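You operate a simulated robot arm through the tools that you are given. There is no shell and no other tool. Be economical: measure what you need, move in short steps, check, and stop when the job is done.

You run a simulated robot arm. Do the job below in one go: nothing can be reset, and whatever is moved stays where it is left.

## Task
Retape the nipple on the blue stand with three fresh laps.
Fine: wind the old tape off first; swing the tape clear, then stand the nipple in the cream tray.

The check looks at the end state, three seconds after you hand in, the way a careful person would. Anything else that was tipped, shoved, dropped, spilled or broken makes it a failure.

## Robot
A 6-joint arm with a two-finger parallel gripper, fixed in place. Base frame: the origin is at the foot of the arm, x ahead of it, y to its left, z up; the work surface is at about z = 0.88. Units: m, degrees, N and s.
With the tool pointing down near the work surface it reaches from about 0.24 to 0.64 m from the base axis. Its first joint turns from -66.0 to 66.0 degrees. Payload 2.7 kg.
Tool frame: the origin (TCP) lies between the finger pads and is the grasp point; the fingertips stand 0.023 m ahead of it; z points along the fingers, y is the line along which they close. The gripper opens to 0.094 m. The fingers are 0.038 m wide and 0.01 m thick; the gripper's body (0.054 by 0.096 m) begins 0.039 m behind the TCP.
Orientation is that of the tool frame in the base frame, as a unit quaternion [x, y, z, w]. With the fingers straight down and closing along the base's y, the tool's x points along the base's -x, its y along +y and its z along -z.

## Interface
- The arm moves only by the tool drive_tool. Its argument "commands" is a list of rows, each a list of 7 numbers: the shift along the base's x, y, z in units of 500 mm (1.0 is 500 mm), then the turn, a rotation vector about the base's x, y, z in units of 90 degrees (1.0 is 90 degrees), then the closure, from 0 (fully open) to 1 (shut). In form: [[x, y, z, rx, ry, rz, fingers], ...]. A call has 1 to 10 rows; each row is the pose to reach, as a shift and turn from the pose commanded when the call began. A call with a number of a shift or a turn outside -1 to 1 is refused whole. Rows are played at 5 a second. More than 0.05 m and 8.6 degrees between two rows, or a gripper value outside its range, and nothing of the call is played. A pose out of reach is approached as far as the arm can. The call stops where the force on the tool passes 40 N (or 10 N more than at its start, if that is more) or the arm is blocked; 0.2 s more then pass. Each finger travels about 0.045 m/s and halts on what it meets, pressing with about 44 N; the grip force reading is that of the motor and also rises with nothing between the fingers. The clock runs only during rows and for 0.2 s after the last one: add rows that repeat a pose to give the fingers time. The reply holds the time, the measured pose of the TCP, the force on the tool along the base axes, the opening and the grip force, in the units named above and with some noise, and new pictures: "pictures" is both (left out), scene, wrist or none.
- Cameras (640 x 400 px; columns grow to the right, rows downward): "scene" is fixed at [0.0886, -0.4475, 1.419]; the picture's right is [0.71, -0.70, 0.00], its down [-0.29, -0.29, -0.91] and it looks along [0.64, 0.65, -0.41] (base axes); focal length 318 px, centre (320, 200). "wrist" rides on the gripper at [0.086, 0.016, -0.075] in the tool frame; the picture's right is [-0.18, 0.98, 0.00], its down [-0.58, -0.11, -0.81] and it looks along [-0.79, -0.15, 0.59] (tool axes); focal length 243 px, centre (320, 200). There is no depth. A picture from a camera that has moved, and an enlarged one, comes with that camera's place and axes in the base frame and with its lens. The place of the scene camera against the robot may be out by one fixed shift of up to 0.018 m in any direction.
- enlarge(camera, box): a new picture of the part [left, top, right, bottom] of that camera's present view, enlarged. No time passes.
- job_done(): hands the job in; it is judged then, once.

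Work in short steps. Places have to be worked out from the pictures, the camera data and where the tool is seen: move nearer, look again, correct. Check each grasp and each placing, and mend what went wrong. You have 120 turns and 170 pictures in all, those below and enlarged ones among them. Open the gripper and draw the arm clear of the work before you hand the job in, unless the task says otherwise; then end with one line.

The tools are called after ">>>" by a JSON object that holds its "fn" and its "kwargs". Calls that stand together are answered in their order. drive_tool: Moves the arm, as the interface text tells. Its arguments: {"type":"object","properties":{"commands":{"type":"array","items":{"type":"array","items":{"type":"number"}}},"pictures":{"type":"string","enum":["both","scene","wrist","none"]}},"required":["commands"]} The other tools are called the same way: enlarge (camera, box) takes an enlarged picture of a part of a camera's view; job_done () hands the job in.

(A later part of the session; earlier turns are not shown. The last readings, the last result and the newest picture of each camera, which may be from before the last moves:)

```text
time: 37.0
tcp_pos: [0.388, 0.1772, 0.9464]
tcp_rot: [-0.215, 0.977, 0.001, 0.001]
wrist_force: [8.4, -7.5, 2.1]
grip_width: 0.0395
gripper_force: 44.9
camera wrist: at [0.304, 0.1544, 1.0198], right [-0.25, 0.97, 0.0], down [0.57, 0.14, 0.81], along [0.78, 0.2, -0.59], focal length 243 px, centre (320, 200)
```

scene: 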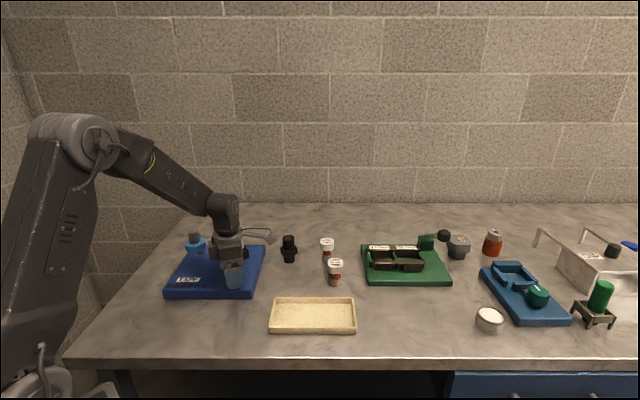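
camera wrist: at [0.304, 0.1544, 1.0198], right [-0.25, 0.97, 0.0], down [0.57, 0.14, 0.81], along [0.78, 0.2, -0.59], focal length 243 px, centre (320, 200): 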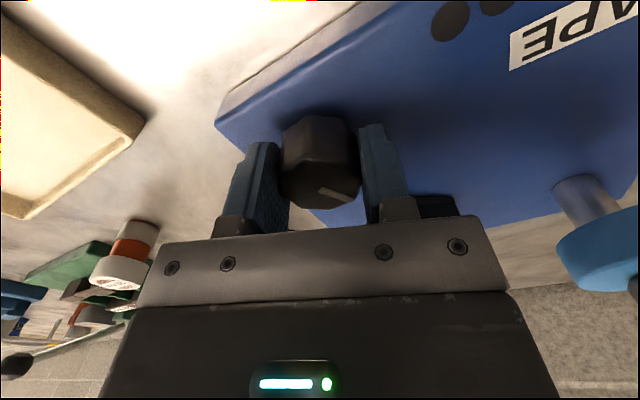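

The centring is now good and there's no slip; the net turn is about −230°. I'll finish the stroke with another 35°, release, and check the nipple and the dots.

>>> {"fn": "drive_tool", "kwargs": {"commands": [[0, 0, 0, 0, 0, -0.095, 0.8], [0, 0, 0, 0, 0, -0.19, 0.8], [0, 0, 0, 0, 0, -0.285, 0.8], [0, 0, 0, 0, 0, -0.38, 0.8], [0, 0, 0, 0, 0, -0.38, 0.8], [0, 0, 0, 0, 0, -0.38, 0.2], [0, 0, 0, 0, 0, -0.38, 0.2]], "pictures": "wrist"}}

>>> {"fn": "enlarge", "kwargs": {"camera": "scene", "box": [160, 215, 270, 305]}}

```text
time: 38.6
tcp_pos: [0.3888, 0.1786, 0.9459]
tcp_rot: [0.083, 0.997, 0.0, -0.001]
wrist_force: [0.5, 0.2, 0.4]
grip_width: 0.0751
gripper_force: 0.1
camera wrist: at [0.3067, 0.2063, 1.0204], right [0.34, 0.94, 0.0], down [0.56, -0.2, 0.81], along [0.76, -0.28, -0.59], focal length 243 px, centre (320, 200)
```

wrist: 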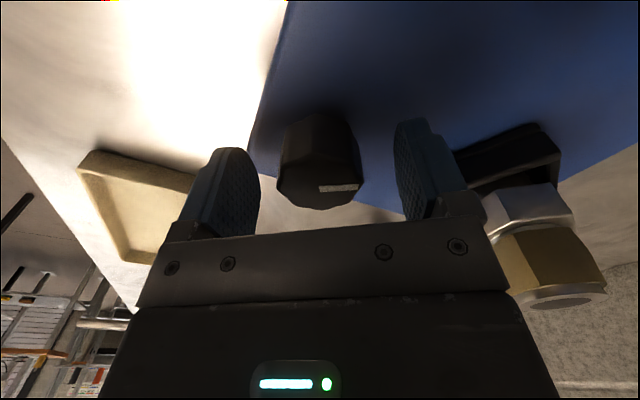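

```text
4.44 times, centred on (215, 260) of scene
camera zoom: at [0.0886, -0.4475, 1.419], right [0.71, -0.7, 0.0], down [-0.29, -0.29, -0.91], along [0.64, 0.65, -0.41], focal length 1411 px, centre (787, -67)
```

zoom: 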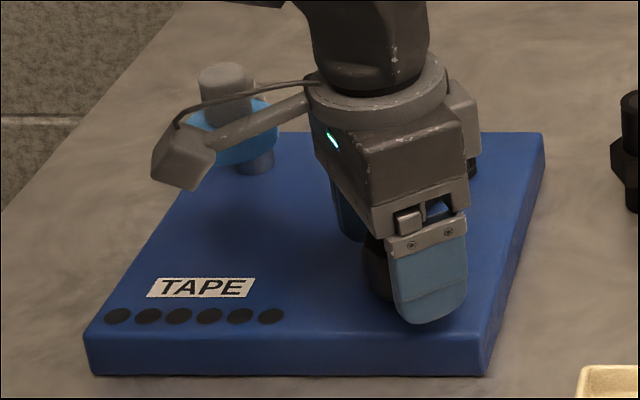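

The tan tape is still on at a net of about −265°. I'll do another return and clockwise stroke.

>>> {"fn": "drive_tool", "kwargs": {"commands": [[0, 0, 0, 0, 0, 0.095, 0.2], [0, 0, 0, 0, 0, 0.19, 0.2], [0, 0, 0, 0, 0, 0.285, 0.2], [0, 0, 0, 0, 0, 0.38, 0.2], [0, 0, 0, 0, 0, 0.475, 0.2], [0, 0, 0, 0, 0, 0.57, 0.2], [0, 0, 0, 0, 0, 0.665, 0.2], [0, 0, 0, 0, 0, 0.76, 0.2], [0, 0, 0, 0, 0, 0.855, 0.2], [0, 0, 0, 0, 0, 0.95, 0.2]], "pictures": "none"}}

>>> {"fn": "drive_tool", "kwargs": {"commands": [[0, 0, 0, 0, 0, 0.095, 0.2], [0, 0, 0, 0, 0, 0.19, 0.2], [0, 0, 0, 0, 0, 0.285, 0.2], [0, 0, 0, 0, 0, 0.38, 0.2], [0, 0, 0, 0, 0, 0.475, 0.2], [0, 0, 0, 0, 0, 0.57, 0.2], [0, 0, 0, 0, 0, 0.665, 0.2], [0, 0, 0, 0, 0, 0.76, 0.2], [0, 0, 0, 0, 0, 0.855, 0.2], [0, 0, 0, 0, 0, 0.95, 0.2]], "pictures": "wrist"}}

>>> {"fn": "drive_tool", "kwargs": {"commands": [[0, 0, 0, 0, 0, 0.095, 0.2], [0, 0, 0, 0, 0, 0.19, 0.2], [0, 0, 0, 0, 0, 0.285, 0.25], [0, 0, 0, 0, 0, 0.38, 0.3], [0, 0, 0, 0, 0, 0.475, 0.35], [0, 0, 0, 0, 0, 0.475, 0.8], [0, 0, 0, 0, 0, 0.475, 0.8], [0, 0, 0, 0, 0, 0.475, 0.8], [0, 0, 0, 0, 0, 0.475, 0.8]], "pictures": "none"}}

>>> {"fn": "drive_tool", "kwargs": {"commands": [[0, 0, 0, 0, 0, -0.095, 0.8], [0, 0, 0, 0, 0, -0.19, 0.8], [0, 0, 0, 0, 0, -0.285, 0.8], [0, 0, 0, 0, 0, -0.38, 0.8], [0, 0, 0, 0, 0, -0.475, 0.8], [0, 0, 0, 0, 0, -0.57, 0.8], [0, 0, 0, 0, 0, -0.665, 0.8], [0, 0, 0, 0, 0, -0.76, 0.8], [0, 0, 0, 0, 0, -0.855, 0.8], [0, 0, 0, 0, 0, -0.95, 0.8]], "pictures": "none"}}

>>> {"fn": "drive_tool", "kwargs": {"commands": [[0, 0, 0, 0, 0, -0.095, 0.8], [0, 0, 0, 0, 0, -0.19, 0.8], [0, 0, 0, 0, 0, -0.285, 0.8], [0, 0, 0, 0, 0, -0.38, 0.8], [0, 0, 0, 0, 0, -0.475, 0.8], [0, 0, 0, 0, 0, -0.57, 0.8], [0, 0, 0, 0, 0, -0.665, 0.8], [0, 0, 0, 0, 0, -0.76, 0.8], [0, 0, 0, 0, 0, -0.855, 0.8], [0, 0, 0, 0, 0, -0.95, 0.8]], "pictures": "none"}}

>>> {"fn": "drive_tool", "kwargs": {"commands": [[0, 0, 0, 0, 0, -0.095, 0.8], [0, 0, 0, 0, 0, -0.19, 0.8], [0, 0, 0, 0, 0, -0.285, 0.8], [0, 0, 0, 0, 0, -0.38, 0.8], [0, 0, 0, 0, 0, -0.38, 0.8], [0, 0, 0, 0, 0, -0.38, 0.2], [0, 0, 0, 0, 0, -0.38, 0.2]], "pictures": "wrist"}}

```text
time: 40.8
tcp_pos: [0.3901, 0.1772, 0.9452]
tcp_rot: [-0.617, 0.787, 0.0, 0.0]
wrist_force: [-1.2, 0.0, -0.3]
grip_width: 0.0751
gripper_force: 0.1
```

```text
time: 43.0
tcp_pos: [0.3879, 0.1766, 0.9464]
tcp_rot: [0.987, -0.159, 0.0, 0.0]
wrist_force: [0.5, -0.8, 0.0]
grip_width: 0.0751
gripper_force: 0.0
camera wrist: at [0.466, 0.1334, 1.0198], right [-0.48, -0.88, 0.0], down [-0.52, 0.29, 0.81], along [-0.71, 0.39, -0.59], focal length 243 px, centre (320, 200)
```

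wrist: 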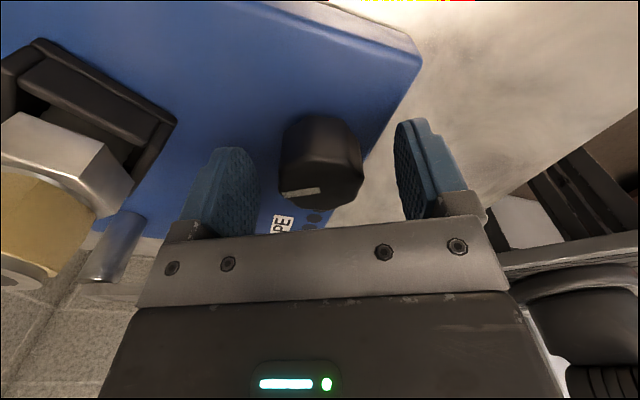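

```text
time: 45.0
tcp_pos: [0.3874, 0.1761, 0.9448]
tcp_rot: [0.978, 0.209, 0.001, 0.003]
wrist_force: [6.0, -12.9, 0.4]
grip_width: 0.0394
gripper_force: 44.7
```

```text
time: 47.2
tcp_pos: [0.3896, 0.1761, 0.9468]
tcp_rot: [0.861, -0.509, -0.001, 0.0]
wrist_force: [-1.5, -1.5, -3.1]
grip_width: 0.0385
gripper_force: 44.5
```

```text
time: 49.4
tcp_pos: [0.389, 0.1768, 0.9453]
tcp_rot: [-0.286, 0.958, 0.0, 0.0]
wrist_force: [5.4, -4.0, -1.2]
grip_width: 0.0391
gripper_force: 44.9
```

```text
time: 51.0
tcp_pos: [0.3885, 0.1771, 0.946]
tcp_rot: [0.008, 1.0, 0.0, 0.0]
wrist_force: [-0.8, -0.1, -0.1]
grip_width: 0.0752
gripper_force: 0.1
camera wrist: at [0.3026, 0.194, 1.0201], right [0.2, 0.98, 0.0], down [0.58, -0.12, 0.81], along [0.79, -0.16, -0.59], focal length 243 px, centre (320, 200)
```

wrist: 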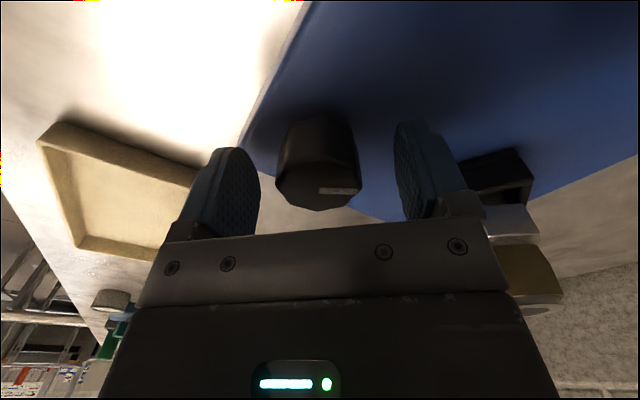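

The pointer azimuth barely changed on that stroke: it was about 70° before and about 78° after. Either it slipped or there's an end stop, so I'll grip, turn counter-clockwise 77° from here and check whether the pointer follows.

>>> {"fn": "drive_tool", "kwargs": {"commands": [[0, 0, 0, 0, 0, 0, 0.4], [0, 0, 0, 0, 0, 0, 0.8], [0, 0, 0, 0, 0, 0, 0.8], [0, 0, 0, 0, 0, 0, 0.8], [0, 0, 0, 0, 0, 0, 0.8]], "pictures": "wrist"}}

>>> {"fn": "drive_tool", "kwargs": {"commands": [[0, 0, 0, 0, 0, 0.095, 0.8], [0, 0, 0, 0, 0, 0.19, 0.8], [0, 0, 0, 0, 0, 0.285, 0.8], [0, 0, 0, 0, 0, 0.38, 0.8], [0, 0, 0, 0, 0, 0.475, 0.8], [0, 0, 0, 0, 0, 0.57, 0.8], [0, 0, 0, 0, 0, 0.665, 0.8], [0, 0, 0, 0, 0, 0.76, 0.8], [0, 0, 0, 0, 0, 0.855, 0.8], [0, 0, 0, 0, 0, 0.855, 0.8]], "pictures": "wrist"}}

```text
time: 52.2
tcp_pos: [0.388, 0.177, 0.9479]
tcp_rot: [0.008, 1.0, 0.0, 0.0]
wrist_force: [-0.4, -5.6, 0.7]
grip_width: 0.0387
gripper_force: 44.9
camera wrist: at [0.3026, 0.1934, 1.02], right [0.2, 0.98, 0.0], down [0.58, -0.12, 0.81], along [0.79, -0.16, -0.59], focal length 243 px, centre (320, 200)
```

wrist: 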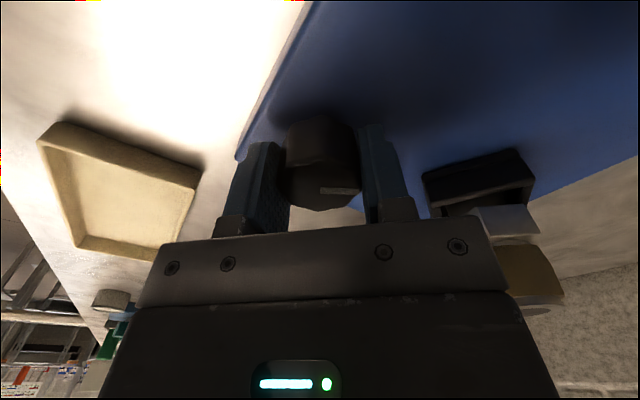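

```text
time: 54.4
tcp_pos: [0.3889, 0.1768, 0.9455]
tcp_rot: [-0.617, 0.787, 0.0, 0.0]
wrist_force: [-4.3, -12.9, 12.1]
grip_width: 0.0385
gripper_force: 45.1
camera wrist: at [0.3527, 0.0953, 1.02], right [-0.91, 0.41, 0.0], down [0.24, 0.54, 0.81], along [0.33, 0.73, -0.59], focal length 243 px, centre (320, 200)
```

wrist: 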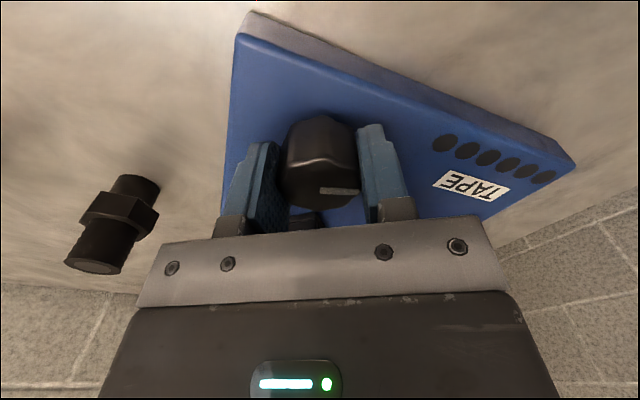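

Counter-clockwise follows freely. Now I'll turn clockwise from here past the earlier angle and see whether it's blocked.

>>> {"fn": "drive_tool", "kwargs": {"commands": [[0, 0, 0, 0, 0, -0.095, 0.8], [0, 0, 0, 0, 0, -0.19, 0.8], [0, 0, 0, 0, 0, -0.285, 0.8], [0, 0, 0, 0, 0, -0.38, 0.8], [0, 0, 0, 0, 0, -0.475, 0.8], [0, 0, 0, 0, 0, -0.57, 0.8], [0, 0, 0, 0, 0, -0.665, 0.8], [0, 0, 0, 0, 0, -0.76, 0.8], [0, 0, 0, 0, 0, -0.81, 0.8]], "pictures": "wrist"}}

>>> {"fn": "drive_tool", "kwargs": {"commands": [[0, 0, 0, 0, 0, -0.08, 0.8], [0, 0, 0, 0, 0, -0.16, 0.8], [0, 0, 0, 0, 0, -0.24, 0.8], [0, 0, 0, 0, 0, -0.24, 0.8]], "pictures": "wrist"}}

```text
time: 56.4
tcp_pos: [0.389, 0.1768, 0.9463]
tcp_rot: [-0.026, 1.0, 0.0, 0.0]
wrist_force: [-11.0, -13.4, 9.6]
grip_width: 0.0386
gripper_force: 45.5
camera wrist: at [0.3016, 0.1875, 1.02], right [0.13, 0.99, 0.0], down [0.59, -0.08, 0.81], along [0.8, -0.11, -0.59], focal length 243 px, centre (320, 200)
```

wrist: 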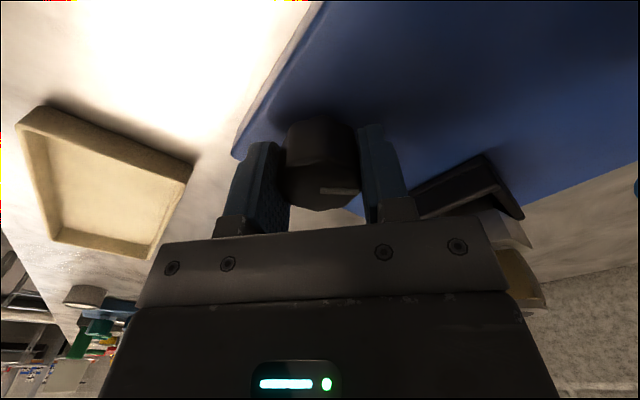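

```text
time: 57.4
tcp_pos: [0.3894, 0.1778, 0.9461]
tcp_rot: [0.162, 0.987, 0.0, -0.001]
wrist_force: [2.1, -11.0, -2.4]
grip_width: 0.0399
gripper_force: 45.7
camera wrist: at [0.3125, 0.2187, 1.0197], right [0.49, 0.87, 0.0], down [0.52, -0.29, 0.81], along [0.7, -0.39, -0.59], focal length 243 px, centre (320, 200)
```

wrist: 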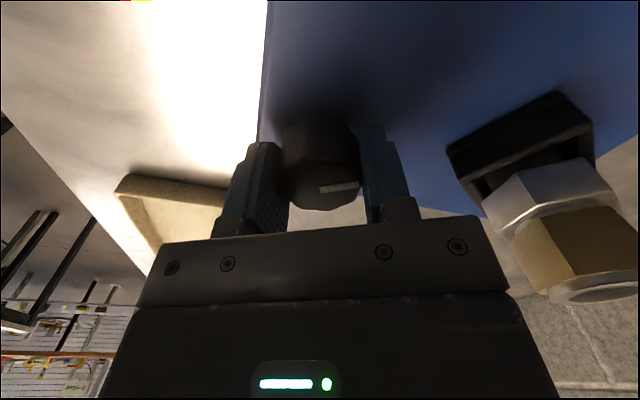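

Clockwise is blocked at pointer azimuth ≈ 70°, so there's an end stop. I'll release, lift clear and inspect the nipple, cradle and dots.

>>> {"fn": "drive_tool", "kwargs": {"commands": [[0, 0, 0, 0, 0, 0, 0.4], [0, 0, 0, 0, 0, 0, 0], [0, 0, 0, 0, 0, 0, 0], [0, 0, 0.08, 0, 0, 0, 0], [0, 0, 0.16, 0, 0, 0, 0], [0, -0.08, 0.22, 0, 0, 0, 0], [0, -0.16, 0.26, 0, 0, 0, 0], [0, -0.24, 0.26, 0, 0, 0, 0], [0, -0.32, 0.26, 0, 0, 0, 0], [0, -0.32, 0.26, 0, 0, 0, 0]], "pictures": "none"}}

>>> {"fn": "enlarge", "kwargs": {"camera": "scene", "box": [160, 215, 270, 305]}}

>>> {"fn": "enlarge", "kwargs": {"camera": "scene", "box": [216, 222, 260, 290]}}

```text
time: 59.6
tcp_pos: [0.3863, 0.0163, 1.0748]
tcp_rot: [0.16, 0.987, 0.001, 0.0]
wrist_force: [0.0, 0.6, 0.3]
grip_width: 0.0938
gripper_force: 0.0
```

```text
4.44 times, centred on (215, 260) of scene
camera zoom: at [0.0886, -0.4475, 1.419], right [0.71, -0.7, 0.0], down [-0.29, -0.29, -0.91], along [0.64, 0.65, -0.41], focal length 1411 px, centre (787, -67)
```

zoom: 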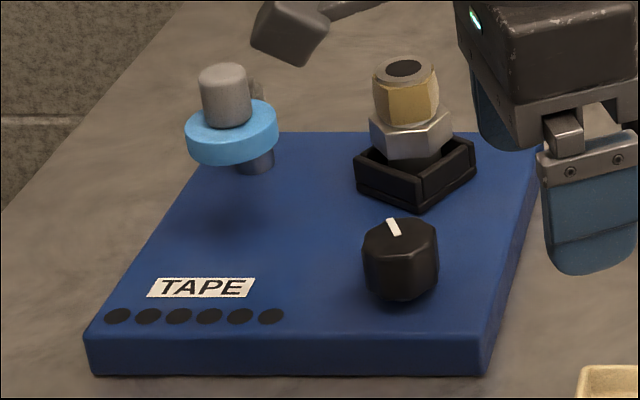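

```text
5.88 times, centred on (238, 256) of scene
camera zoom: at [0.0886, -0.4475, 1.419], right [0.71, -0.7, 0.0], down [-0.29, -0.29, -0.91], along [0.64, 0.65, -0.41], focal length 1868 px, centre (802, -129)
```

zoom: 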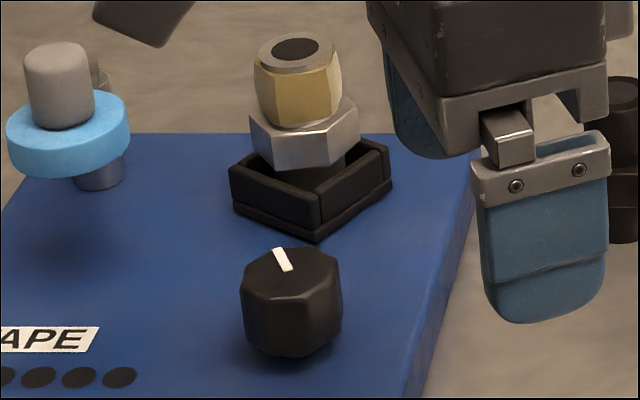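

The knob-to-cradle relation and the stop aren't clear yet. I'll rotate the wrist back while clear of the work, regrip, and retry clockwise with pictures at each step.

>>> {"fn": "drive_tool", "kwargs": {"commands": [[0, 0, 0, 0, 0, 0.095, 0], [0, 0, 0, 0, 0, 0.19, 0], [0, 0, 0, 0, 0, 0.285, 0], [0, 0, 0, 0, 0, 0.38, 0], [0, 0, 0, 0, 0, 0.475, 0], [0, 0, 0, 0, 0, 0.57, 0], [0, 0, 0, 0, 0, 0.665, 0], [0, 0, 0, 0, 0, 0.76, 0], [0, 0, 0, 0, 0, 0.855, 0], [0, 0, 0, 0, 0, 0.95, 0]], "pictures": "none"}}

>>> {"fn": "drive_tool", "kwargs": {"commands": [[0, 0.04, 0, 0, 0, 0.095, 0], [0, 0.08, 0, 0, 0, 0.19, 0], [0, 0.12, 0, 0, 0, 0.285, 0], [0, 0.16, 0, 0, 0, 0.38, 0], [0, 0.2, 0, 0, 0, 0.475, 0], [0, 0.24, 0, 0, 0, 0.57, 0], [0, 0.28, -0.03, 0, 0, 0.665, 0], [0, 0.32, -0.1, 0, 0, 0.76, 0], [0, 0.32, -0.18, 0, 0, 0.855, 0], [0, 0.32, -0.26, 0, 0, 0.95, 0]], "pictures": "wrist"}}

>>> {"fn": "drive_tool", "kwargs": {"commands": [[0, 0, 0, 0, 0, 0, 0.4], [0, 0, 0, 0, 0, 0, 0.8], [0, 0, 0, 0, 0, 0, 0.8], [0, 0, 0, 0, 0, 0, 0.8], [0, 0, 0, 0, 0, 0, 0.8], [0, 0, 0, 0, 0, 0, 0.8]], "pictures": "wrist"}}

>>> {"fn": "drive_tool", "kwargs": {"commands": [[0, 0, 0, 0, 0, -0.08, 0.8], [0, 0, 0, 0, 0, -0.16, 0.8], [0, 0, 0, 0, 0, -0.24, 0.8], [0, 0, 0, 0, 0, -0.32, 0.8], [0, 0, 0, 0, 0, -0.4, 0.8], [0, 0, 0, 0, 0, -0.4, 0.8]], "pictures": "wrist"}}

```text
time: 61.8
tcp_pos: [0.3883, 0.0176, 1.0757]
tcp_rot: [-0.554, 0.833, 0.0, 0.0]
wrist_force: [-0.6, 0.6, -0.5]
grip_width: 0.0939
gripper_force: 0.0
```

```text
time: 64.0
tcp_pos: [0.3884, 0.1777, 0.9453]
tcp_rot: [0.972, -0.235, 0.0, 0.0]
wrist_force: [0.3, 0.2, 1.1]
grip_width: 0.0939
gripper_force: 0.1
camera wrist: at [0.4587, 0.1214, 1.0187], right [-0.61, -0.79, 0.0], down [-0.47, 0.36, 0.81], along [-0.64, 0.5, -0.59], focal length 243 px, centre (320, 200)
```

wrist: 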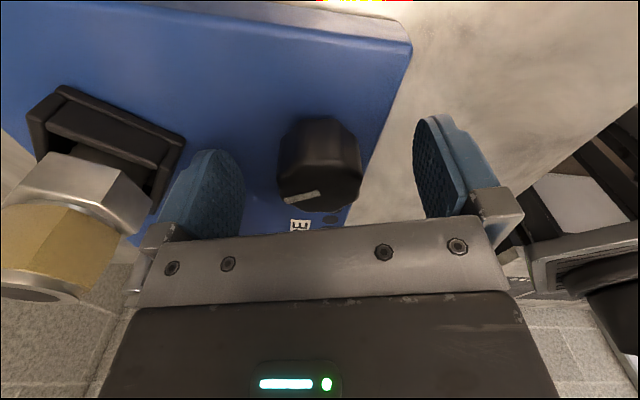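

```text
time: 65.4
tcp_pos: [0.3893, 0.1757, 0.9445]
tcp_rot: [0.972, -0.237, 0.0, 0.0]
wrist_force: [2.2, 5.2, -4.4]
grip_width: 0.0389
gripper_force: 44.8
camera wrist: at [0.4587, 0.1215, 1.0189], right [-0.62, -0.79, 0.0], down [-0.47, 0.36, 0.81], along [-0.63, 0.5, -0.59], focal length 243 px, centre (320, 200)
```

wrist: 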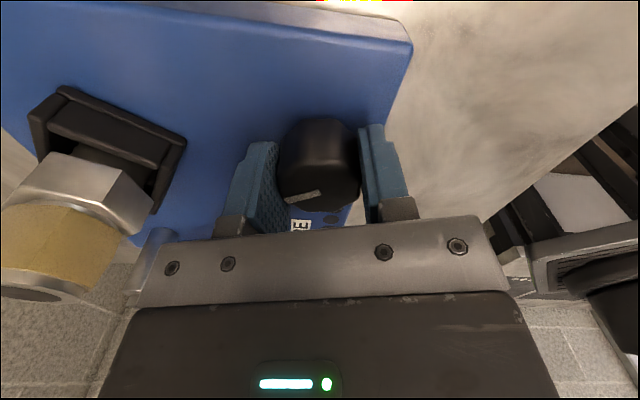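

```text
time: 66.8
tcp_pos: [0.3889, 0.1772, 0.9458]
tcp_rot: [0.851, -0.525, -0.001, 0.001]
wrist_force: [0.8, -0.4, -8.8]
grip_width: 0.0391
gripper_force: 44.9
camera wrist: at [0.4133, 0.0918, 1.0199], right [-0.96, -0.28, 0.0], down [-0.16, 0.57, 0.81], along [-0.22, 0.77, -0.59], focal length 243 px, centre (320, 200)
```

wrist: 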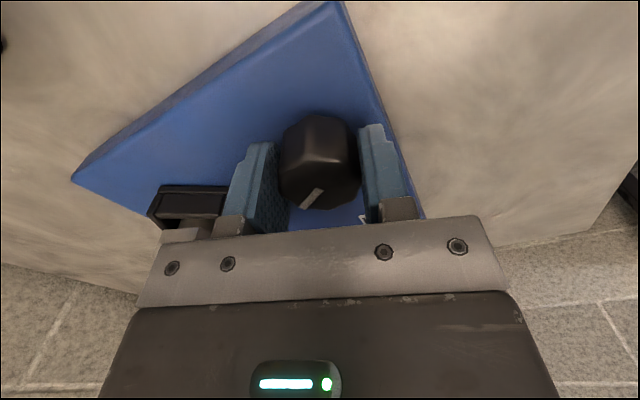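

The gripper turned 36° but the knob stayed put, so clockwise really is at an end stop. Unwinding must be counter-clockwise, so I'll turn counter-clockwise from here.

>>> {"fn": "drive_tool", "kwargs": {"commands": [[0, 0, 0, 0, 0, 0.095, 0.8], [0, 0, 0, 0, 0, 0.19, 0.8], [0, 0, 0, 0, 0, 0.285, 0.8], [0, 0, 0, 0, 0, 0.38, 0.8], [0, 0, 0, 0, 0, 0.475, 0.8], [0, 0, 0, 0, 0, 0.57, 0.8], [0, 0, 0, 0, 0, 0.665, 0.8], [0, 0, 0, 0, 0, 0.76, 0.8], [0, 0, 0, 0, 0, 0.855, 0.8], [0, 0, 0, 0, 0, 0.95, 0.8]], "pictures": "wrist"}}

>>> {"fn": "drive_tool", "kwargs": {"commands": [[0, 0, 0, 0, 0, 0, 0.2], [0, 0, 0, 0, 0, -0.08, 0.2], [0, 0, 0, 0, 0, -0.175, 0.2], [0, 0, 0, 0, 0, -0.27, 0.2], [0, 0, 0, 0, 0, -0.365, 0.2], [0, 0, 0, 0, 0, -0.46, 0.2], [0, 0, 0, 0, 0, -0.555, 0.2], [0, 0, 0, 0, 0, -0.65, 0.2], [0, 0, 0, 0, 0, -0.745, 0.2], [0, 0, 0, 0, 0, -0.84, 0.2]], "pictures": "none"}}

>>> {"fn": "drive_tool", "kwargs": {"commands": [[0, 0, 0, 0, 0, -0.095, 0.2], [0, 0, 0, 0, 0, -0.19, 0.2], [0, 0, 0, 0, 0, -0.285, 0.2], [0, 0, 0, 0, 0, -0.38, 0.2], [0, 0, 0, 0, 0, -0.475, 0.2], [0, 0, 0, 0, 0, -0.57, 0.2], [0, 0, 0, 0, 0, -0.665, 0.2], [0, 0, 0, 0, 0, -0.76, 0.2], [0, 0, 0, 0, 0, -0.855, 0.2], [0, 0, 0, 0, 0, -0.95, 0.2]], "pictures": "wrist"}}

```text
time: 69.0
tcp_pos: [0.3884, 0.1772, 0.9457]
tcp_rot: [0.981, 0.193, 0.0, -0.001]
wrist_force: [2.3, -2.9, -9.4]
grip_width: 0.0384
gripper_force: 45.2
camera wrist: at [0.4752, 0.1935, 1.0201], right [0.2, -0.98, 0.0], down [-0.58, -0.12, 0.81], along [-0.79, -0.16, -0.59], focal length 243 px, centre (320, 200)
```

wrist: 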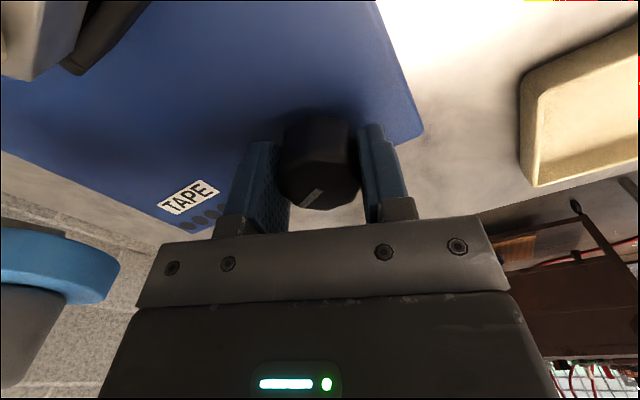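

```text
time: 71.2
tcp_pos: [0.3885, 0.1774, 0.9468]
tcp_rot: [0.892, -0.452, 0.0, 0.0]
wrist_force: [0.1, 0.2, -0.1]
grip_width: 0.0751
gripper_force: 0.0
```

```text
time: 73.4
tcp_pos: [0.3882, 0.1772, 0.9465]
tcp_rot: [-0.348, 0.937, 0.0, 0.0]
wrist_force: [-0.2, 0.2, -0.5]
grip_width: 0.0754
gripper_force: 0.0
camera wrist: at [0.313, 0.1318, 1.0196], right [-0.5, 0.86, 0.0], down [0.51, 0.3, 0.81], along [0.7, 0.41, -0.59], focal length 243 px, centre (320, 200)
```

wrist: 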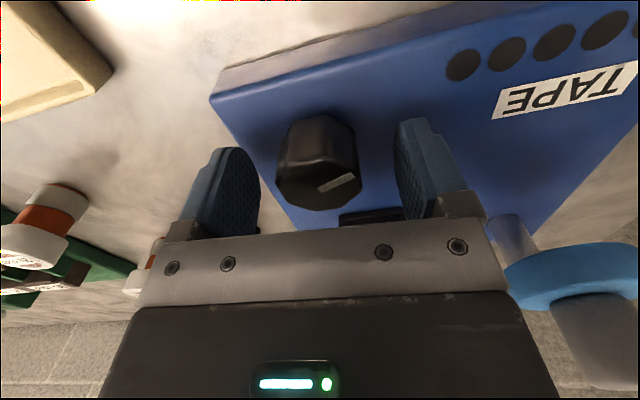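

Counter-clockwise follows the grip. I'll regrip at camera azimuth ≈ 165° and do a long counter-clockwise stroke.

>>> {"fn": "drive_tool", "kwargs": {"commands": [[0, 0, 0, 0, 0, -0.095, 0.2], [0, 0, 0, 0, 0, -0.19, 0.2], [0, 0, 0, 0, 0, -0.285, 0.25], [0, 0, 0, 0, 0, -0.38, 0.25], [0, 0, 0, 0, 0, -0.475, 0.3], [0, 0, 0, 0, 0, -0.57, 0.3], [0, 0, 0, 0, 0, -0.57, 0.8], [0, 0, 0, 0, 0, -0.57, 0.8], [0, 0, 0, 0, 0, -0.57, 0.8], [0, 0, 0, 0, 0, -0.57, 0.8]], "pictures": "wrist"}}

>>> {"fn": "drive_tool", "kwargs": {"commands": [[0, 0, 0, 0, 0, 0.095, 0.8], [0, 0, 0, 0, 0, 0.19, 0.8], [0, 0, 0, 0, 0, 0.285, 0.8], [0, 0, 0, 0, 0, 0.38, 0.8], [0, 0, 0, 0, 0, 0.475, 0.8], [0, 0, 0, 0, 0, 0.57, 0.8], [0, 0, 0, 0, 0, 0.665, 0.8], [0, 0, 0, 0, 0, 0.76, 0.8], [0, 0, 0, 0, 0, 0.855, 0.8], [0, 0, 0, 0, 0, 0.95, 0.8]], "pictures": "none"}}

>>> {"fn": "drive_tool", "kwargs": {"commands": [[0, 0, 0, 0, 0, 0.095, 0.8], [0, 0, 0, 0, 0, 0.19, 0.8], [0, 0, 0, 0, 0, 0.285, 0.8], [0, 0, 0, 0, 0, 0.38, 0.8], [0, 0, 0, 0, 0, 0.475, 0.8], [0, 0, 0, 0, 0, 0.57, 0.8], [0, 0, 0, 0, 0, 0.665, 0.8], [0, 0, 0, 0, 0, 0.76, 0.8], [0, 0, 0, 0, 0, 0.855, 0.8], [0, 0, 0, 0, 0, 0.95, 0.8]], "pictures": "wrist"}}

>>> {"fn": "drive_tool", "kwargs": {"commands": [[0, 0, 0, 0, 0, 0.095, 0.8], [0, 0, 0, 0, 0, 0.19, 0.8], [0, 0, 0, 0, 0, 0.285, 0.8], [0, 0, 0, 0, 0, 0.38, 0.8], [0, 0, 0, 0, 0, 0.475, 0.8], [0, 0, 0, 0, 0, 0.475, 0.8], [0, 0, 0, 0, 0, 0.475, 0.2], [0, 0, 0, 0, 0, 0.475, 0.2]], "pictures": "both"}}

```text
time: 75.6
tcp_pos: [0.3878, 0.1761, 0.945]
tcp_rot: [0.09, 0.996, 0.001, -0.002]
wrist_force: [-0.4, -4.3, 1.9]
grip_width: 0.0391
gripper_force: 44.8
camera wrist: at [0.3068, 0.2074, 1.02], right [0.36, 0.93, 0.0], down [0.55, -0.21, 0.81], along [0.75, -0.29, -0.59], focal length 243 px, centre (320, 200)
```

wrist: 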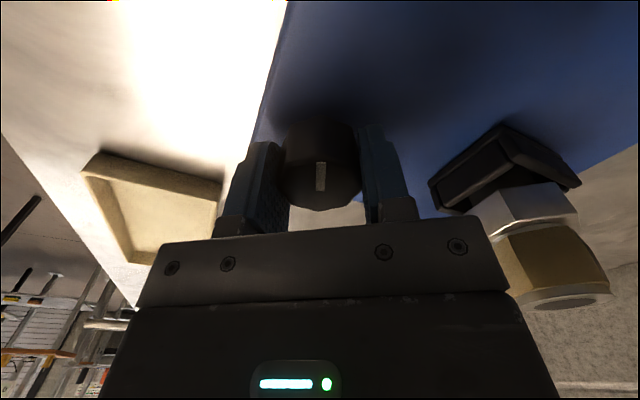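

```text
time: 77.8
tcp_pos: [0.3881, 0.1767, 0.9473]
tcp_rot: [-0.611, 0.792, 0.0, 0.0]
wrist_force: [2.5, -6.4, -2.9]
grip_width: 0.0386
gripper_force: 44.7
```

```text
time: 80.0
tcp_pos: [0.3893, 0.176, 0.9453]
tcp_rot: [0.986, -0.167, 0.0, 0.0]
wrist_force: [4.1, -7.3, -7.2]
grip_width: 0.0386
gripper_force: 44.9
camera wrist: at [0.4657, 0.1322, 1.0199], right [-0.5, -0.87, 0.0], down [-0.51, 0.29, 0.81], along [-0.7, 0.4, -0.59], focal length 243 px, centre (320, 200)
```

wrist: 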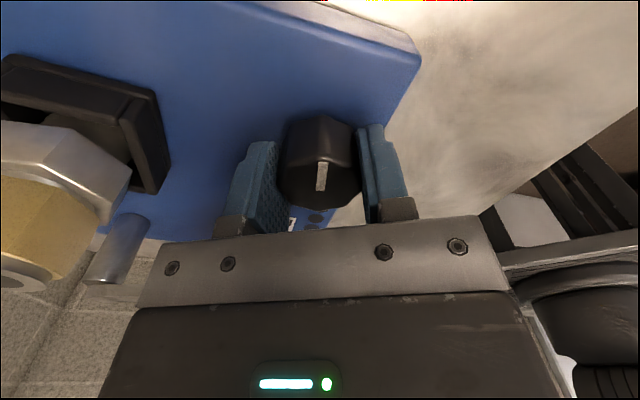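

```text
time: 81.8
tcp_pos: [0.3891, 0.1763, 0.9464]
tcp_rot: [0.979, 0.203, -0.001, 0.0]
wrist_force: [0.4, -0.2, 0.8]
grip_width: 0.0752
gripper_force: 0.1
camera wrist: at [0.4749, 0.1958, 1.0203], right [0.22, -0.97, 0.0], down [-0.58, -0.13, 0.81], along [-0.79, -0.18, -0.59], focal length 243 px, centre (320, 200)
```

scene: 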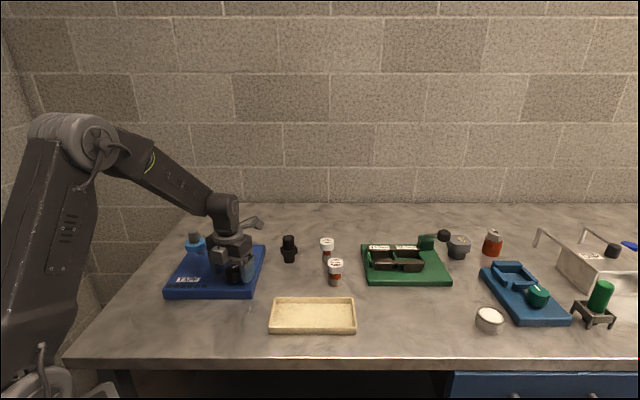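
wrist: 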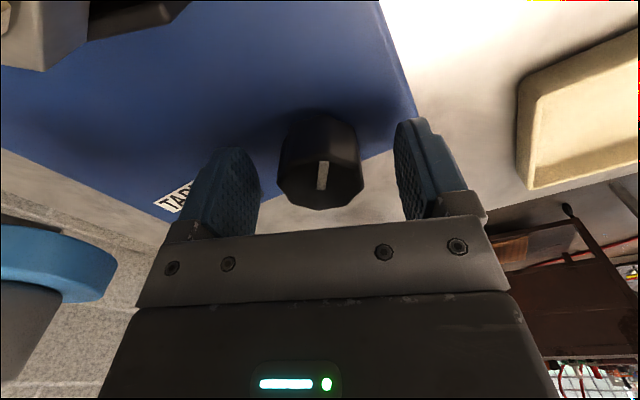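

There was no slip over 299° counter-clockwise. The cradle seems geared to the knob at some ratio, so I'll return, regrip, and take small measured steps to find it.

>>> {"fn": "drive_tool", "kwargs": {"commands": [[0, 0, 0, 0, 0, -0.095, 0.2], [0, 0, 0, 0, 0, -0.19, 0.2], [0, 0, 0, 0, 0, -0.285, 0.2], [0, 0, 0, 0, 0, -0.38, 0.2], [0, 0, 0, 0, 0, -0.475, 0.2], [0, 0, 0, 0, 0, -0.57, 0.2], [0, 0, 0, 0, 0, -0.665, 0.2], [0, 0, 0, 0, 0, -0.76, 0.2], [0, 0, 0, 0, 0, -0.855, 0.2], [0, 0, 0, 0, 0, -0.95, 0.2]], "pictures": "none"}}

>>> {"fn": "drive_tool", "kwargs": {"commands": [[0, 0, 0, 0, 0, -0.095, 0.2], [0, 0, 0, 0, 0, -0.19, 0.2], [0, 0, 0, 0, 0, -0.285, 0.2], [0, 0, 0, 0, 0, -0.38, 0.2], [0, 0, 0, 0, 0, -0.475, 0.2], [0, 0, 0, 0, 0, -0.57, 0.2], [0, 0, 0, 0, 0, -0.665, 0.2], [0, 0, 0, 0, 0, -0.76, 0.2], [0, 0, 0, 0, 0, -0.855, 0.2], [0, 0, 0, 0, 0, -0.95, 0.2]], "pictures": "none"}}

>>> {"fn": "drive_tool", "kwargs": {"commands": [[0, 0, 0, 0, 0, -0.095, 0.2], [0, 0, 0, 0, 0, -0.19, 0.2], [0, 0, 0, 0, 0, -0.285, 0.25], [0, 0, 0, 0, 0, -0.38, 0.25], [0, 0, 0, 0, 0, -0.475, 0.3], [0, 0, 0, 0, 0, -0.57, 0.3], [0, 0, 0, 0, 0, -0.57, 0.8], [0, 0, 0, 0, 0, -0.57, 0.8], [0, 0, 0, 0, 0, -0.57, 0.8], [0, 0, 0, 0, 0, -0.57, 0.8]], "pictures": "wrist"}}

>>> {"fn": "drive_tool", "kwargs": {"commands": [[0, 0, 0, 0, 0, 0.06, 0.8], [0, 0, 0, 0, 0, 0.12, 0.8], [0, 0, 0, 0, 0, 0.12, 0.8], [0, 0, 0, 0, 0, 0.12, 0.8]], "pictures": "wrist"}}

>>> {"fn": "drive_tool", "kwargs": {"commands": [[0, 0, 0, 0, 0, 0.06, 0.8], [0, 0, 0, 0, 0, 0.12, 0.8], [0, 0, 0, 0, 0, 0.12, 0.8], [0, 0, 0, 0, 0, 0.12, 0.8]], "pictures": "wrist"}}

```text
time: 84.0
tcp_pos: [0.3898, 0.1764, 0.9452]
tcp_rot: [0.856, -0.516, 0.0, 0.0]
wrist_force: [-0.5, -0.2, 0.3]
grip_width: 0.0751
gripper_force: 0.0
```

```text
time: 86.2
tcp_pos: [0.3885, 0.1766, 0.9457]
tcp_rot: [-0.278, 0.961, 0.0, 0.0]
wrist_force: [-0.1, 0.6, 0.1]
grip_width: 0.0754
gripper_force: 0.0
```

```text
time: 88.4
tcp_pos: [0.3885, 0.1768, 0.9456]
tcp_rot: [0.164, 0.986, 0.001, -0.001]
wrist_force: [-1.7, -2.7, 0.3]
grip_width: 0.0399
gripper_force: 45.3
camera wrist: at [0.3125, 0.2193, 1.0199], right [0.49, 0.87, 0.0], down [0.51, -0.29, 0.81], along [0.7, -0.4, -0.59], focal length 243 px, centre (320, 200)
```

wrist: 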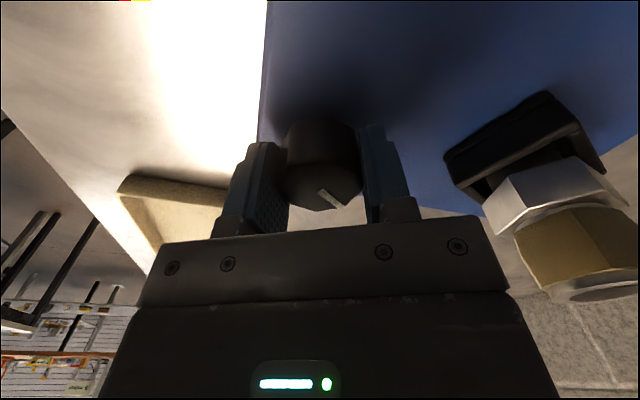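

```text
time: 89.4
tcp_pos: [0.3877, 0.1759, 0.9449]
tcp_rot: [0.071, 0.997, 0.0, 0.001]
wrist_force: [2.7, -6.7, -2.6]
grip_width: 0.0401
gripper_force: 45.0
camera wrist: at [0.3057, 0.2041, 1.0199], right [0.32, 0.95, 0.0], down [0.56, -0.19, 0.81], along [0.76, -0.26, -0.59], focal length 243 px, centre (320, 200)
```

wrist: 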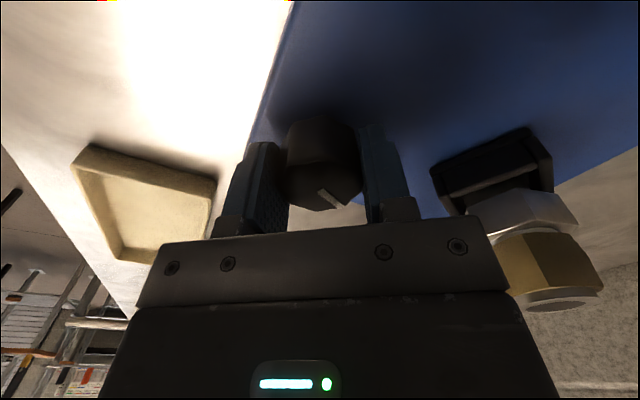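

```text
time: 90.4
tcp_pos: [0.389, 0.1775, 0.9449]
tcp_rot: [-0.024, 1.0, 0.0, -0.001]
wrist_force: [2.1, -12.0, -11.5]
grip_width: 0.04
gripper_force: 45.0
camera wrist: at [0.302, 0.188, 1.0199], right [0.14, 0.99, 0.0], down [0.59, -0.08, 0.81], along [0.8, -0.11, -0.59], focal length 243 px, centre (320, 200)
```

wrist: 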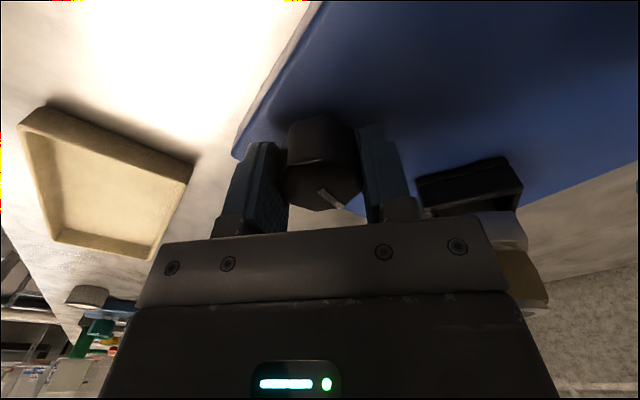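

The cradle angle doesn't track the knob rigidly. I'll hold still for 2 seconds to see whether the cradle moves by itself.

>>> {"fn": "drive_tool", "kwargs": {"commands": [[0, 0, 0, 0, 0, 0, 0.8], [0, 0, 0, 0, 0, 0, 0.8], [0, 0, 0, 0, 0, 0, 0.8], [0, 0, 0, 0, 0, 0, 0.8], [0, 0, 0, 0, 0, 0, 0.8], [0, 0, 0, 0, 0, 0, 0.8], [0, 0, 0, 0, 0, 0, 0.8], [0, 0, 0, 0, 0, 0, 0.8]], "pictures": "wrist"}}

>>> {"fn": "drive_tool", "kwargs": {"commands": [[0, 0, 0, 0, 0, -0.06, 0.8], [0, 0, 0, 0, 0, -0.12, 0.8], [0, 0, 0, 0, 0, -0.18, 0.8], [0, 0, 0, 0, 0, -0.24, 0.8], [0, 0, 0, 0, 0, -0.24, 0.8]], "pictures": "wrist"}}

```text
time: 92.2
tcp_pos: [0.388, 0.1776, 0.946]
tcp_rot: [-0.023, 1.0, 0.001, -0.001]
wrist_force: [5.1, -15.4, -17.6]
grip_width: 0.0401
gripper_force: 45.3
camera wrist: at [0.302, 0.188, 1.02], right [0.14, 0.99, 0.0], down [0.59, -0.08, 0.81], along [0.8, -0.11, -0.59], focal length 243 px, centre (320, 200)
```

wrist: 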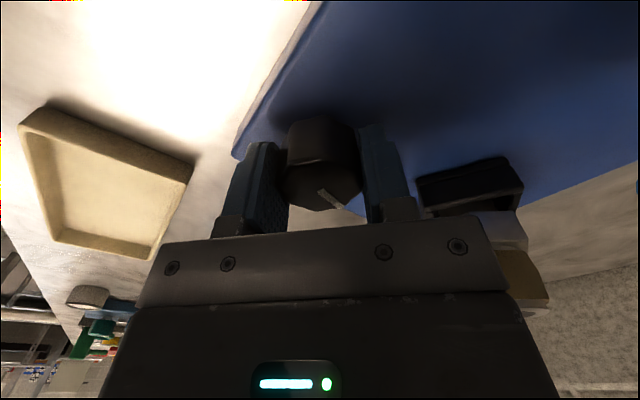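

```text
time: 93.4
tcp_pos: [0.3881, 0.1766, 0.9463]
tcp_rot: [0.165, 0.986, 0.0, -0.001]
wrist_force: [0.9, -7.4, -12.3]
grip_width: 0.0399
gripper_force: 46.0
camera wrist: at [0.3126, 0.2193, 1.02], right [0.49, 0.87, 0.0], down [0.52, -0.29, 0.81], along [0.7, -0.4, -0.59], focal length 243 px, centre (320, 200)
```

wrist: 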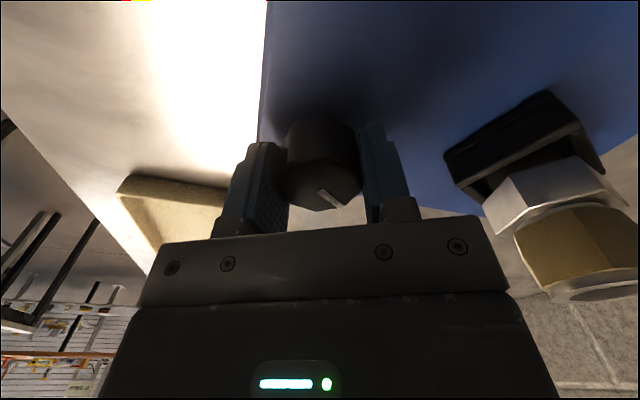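

Returning the knob restores exactly the same picture, so the drive is rigid but may be geared well above 1, with my readings aliasing at 90°. I'll take fine 2.7° steps to resolve that.

>>> {"fn": "drive_tool", "kwargs": {"commands": [[0, 0, 0, 0, 0, 0.03, 0.8], [0, 0, 0, 0, 0, 0.03, 0.8]], "pictures": "wrist"}}

>>> {"fn": "drive_tool", "kwargs": {"commands": [[0, 0, 0, 0, 0, 0.03, 0.8], [0, 0, 0, 0, 0, 0.03, 0.8]], "pictures": "wrist"}}

>>> {"fn": "drive_tool", "kwargs": {"commands": [[0, 0, 0, 0, 0, 0.03, 0.8], [0, 0, 0, 0, 0, 0.03, 0.8]], "pictures": "wrist"}}

```text
time: 94.0
tcp_pos: [0.3886, 0.1766, 0.9471]
tcp_rot: [0.141, 0.99, 0.001, 0.0]
wrist_force: [3.8, 0.6, -16.0]
grip_width: 0.0397
gripper_force: 44.7
camera wrist: at [0.3105, 0.2155, 1.02], right [0.45, 0.89, 0.0], down [0.53, -0.27, 0.81], along [0.72, -0.36, -0.59], focal length 243 px, centre (320, 200)
```

wrist: 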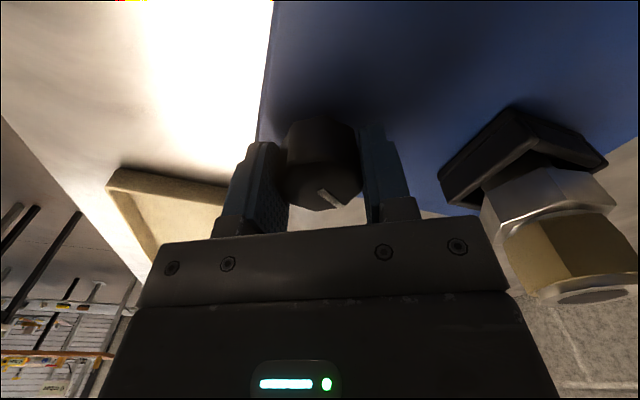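

```text
time: 94.6
tcp_pos: [0.3889, 0.1759, 0.9454]
tcp_rot: [0.117, 0.993, 0.0, 0.0]
wrist_force: [-0.3, 1.5, -17.0]
grip_width: 0.0399
gripper_force: 44.8
camera wrist: at [0.3087, 0.2118, 1.02], right [0.41, 0.91, 0.0], down [0.54, -0.24, 0.81], along [0.74, -0.33, -0.59], focal length 243 px, centre (320, 200)
```

wrist: 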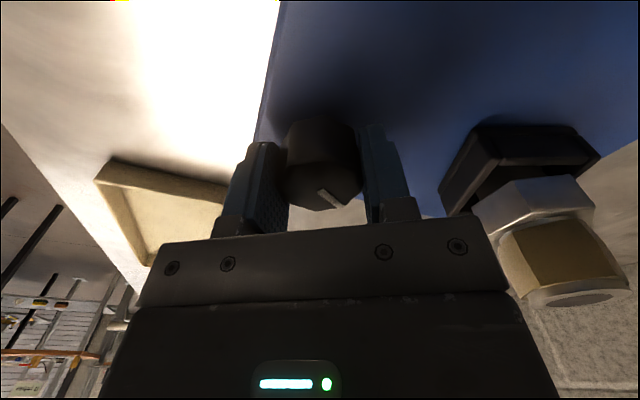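

```text
time: 95.2
tcp_pos: [0.3878, 0.1771, 0.946]
tcp_rot: [0.095, 0.996, 0.001, 0.0]
wrist_force: [-3.4, 1.2, -15.2]
grip_width: 0.0396
gripper_force: 44.7
camera wrist: at [0.3071, 0.208, 1.02], right [0.36, 0.93, 0.0], down [0.55, -0.22, 0.81], along [0.75, -0.29, -0.59], focal length 243 px, centre (320, 200)
```

wrist: 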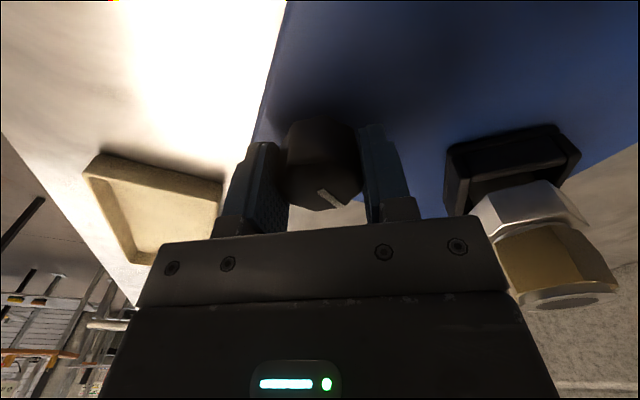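

That settles it: the spindle turns about 8° per 1° of knob, so 45° of knob is one lap and the knob's whole range is roughly 8 laps. Turning with the roll clear changed nothing, so the roll must be engaged. I'll release the knob and look at the tape arm.

>>> {"fn": "drive_tool", "kwargs": {"commands": [[0, 0, 0, 0, 0, 0, 0.4], [0, 0, 0, 0, 0, 0, 0], [0, 0, 0, 0, 0, 0, 0], [0, 0, 0.09, 0, 0, 0, 0], [0, 0, 0.18, 0, 0, 0, 0], [0, 0, 0.27, 0, 0, 0, 0], [-0.07, 0.03, 0.31, 0, 0, 0, 0], [-0.14, 0.1, 0.31, 0, 0, 0, 0], [-0.2, 0.17, 0.31, 0, 0, 0, 0], [-0.25, 0.22, 0.31, 0, 0, 0, 0]], "pictures": "both"}}

>>> {"fn": "enlarge", "kwargs": {"camera": "scene", "box": [160, 215, 270, 305]}}

>>> {"fn": "enlarge", "kwargs": {"camera": "wrist", "box": [200, 0, 480, 200]}}

```text
time: 97.4
tcp_pos: [0.2625, 0.2888, 1.1012]
tcp_rot: [0.094, 0.996, 0.0, 0.0]
wrist_force: [-0.2, -0.2, -0.1]
grip_width: 0.0942
gripper_force: 0.1
camera wrist: at [0.1808, 0.3206, 1.1743], right [0.37, 0.93, 0.0], down [0.55, -0.22, 0.81], along [0.75, -0.29, -0.59], focal length 243 px, centre (320, 200)
```

scene: 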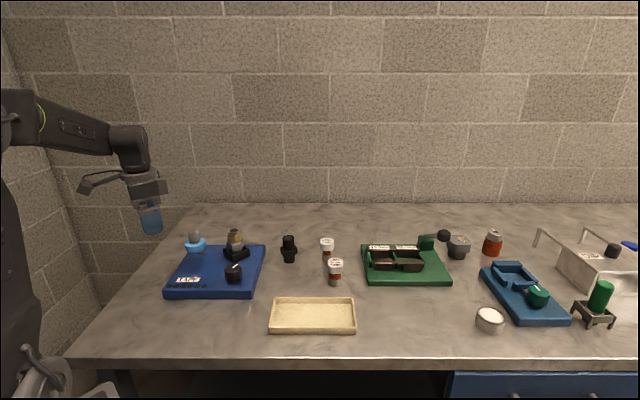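
wrist: 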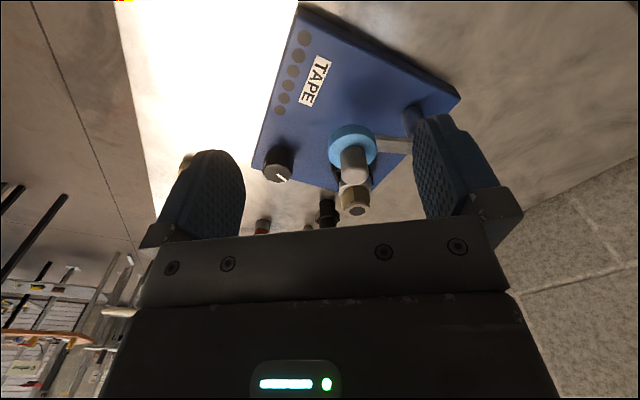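

```text
4.44 times, centred on (215, 260) of scene
camera zoom: at [0.0886, -0.4475, 1.419], right [0.71, -0.7, 0.0], down [-0.29, -0.29, -0.91], along [0.64, 0.65, -0.41], focal length 1411 px, centre (787, -67)
```

zoom: 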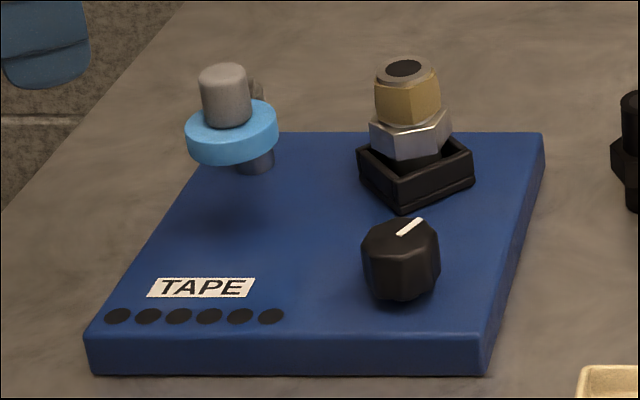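

```text
2.00 times, centred on (340, 100) of wrist
camera zoom: at [0.1808, 0.3206, 1.1743], right [0.37, 0.93, 0.0], down [0.55, -0.22, 0.81], along [0.75, -0.29, -0.59], focal length 485 px, centre (280, 400)
```

zoom: 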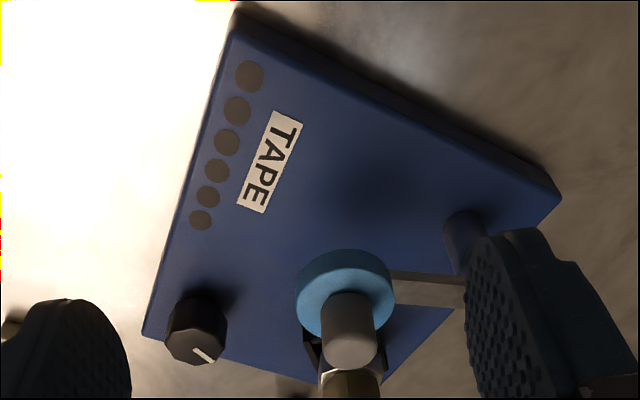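

I place the handle cap at (0.355, 0.2895) with its top at 1.015, the pivot at about (0.388, 0.36), and the nipple at (0.445, 0.269). Partly closed fingers can come down over the cap with the tips at 0.995.

>>> {"fn": "drive_tool", "kwargs": {"commands": [[0.06, 0, 0, 0, 0, 0, 0.36], [0.12, 0.0, 0, 0, 0, 0, 0.36], [0.185, 0.001, 0, 0, 0, 0, 0.36], [0.185, 0.001, -0.04, 0, 0, 0, 0.36], [0.185, 0.001, -0.08, 0, 0, 0, 0.36], [0.185, 0.001, -0.08, 0, 0, 0, 0.36]], "pictures": "both"}}

>>> {"fn": "enlarge", "kwargs": {"camera": "scene", "box": [160, 200, 270, 290]}}

```text
time: 98.8
tcp_pos: [0.3552, 0.288, 1.0596]
tcp_rot: [0.094, 0.996, 0.0, -0.001]
wrist_force: [0.1, 0.3, -0.2]
grip_width: 0.0602
gripper_force: 0.1
camera wrist: at [0.2742, 0.3187, 1.1343], right [0.36, 0.93, 0.0], down [0.55, -0.22, 0.81], along [0.75, -0.29, -0.59], focal length 243 px, centre (320, 200)
```

scene: 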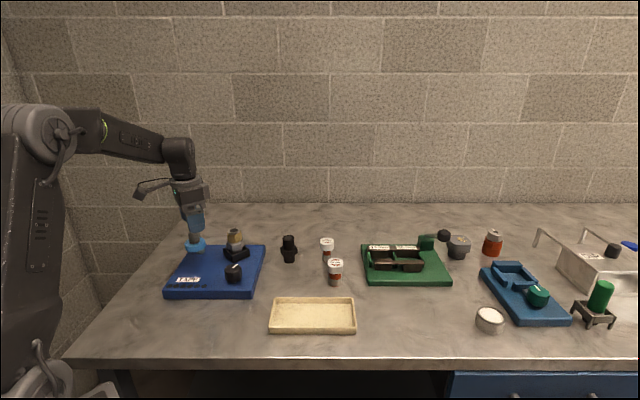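
wrist: 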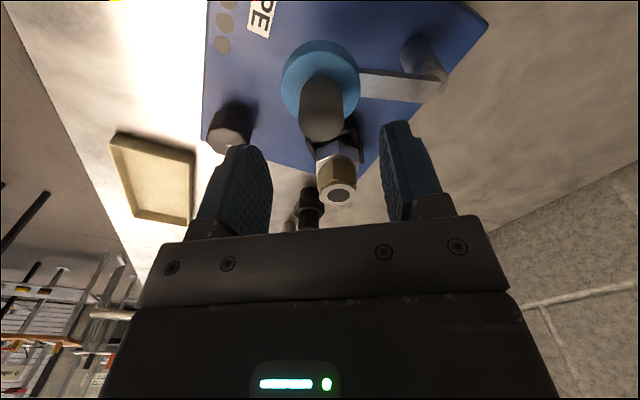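

```text
4.44 times, centred on (215, 245) of scene
camera zoom: at [0.0886, -0.4475, 1.419], right [0.71, -0.7, 0.0], down [-0.29, -0.29, -0.91], along [0.64, 0.65, -0.41], focal length 1411 px, centre (787, 0)
```

zoom: 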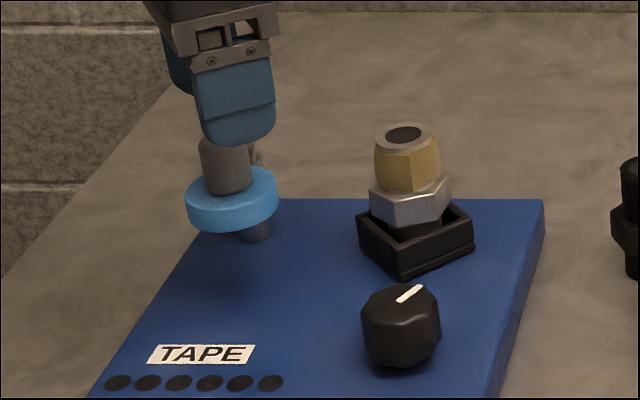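

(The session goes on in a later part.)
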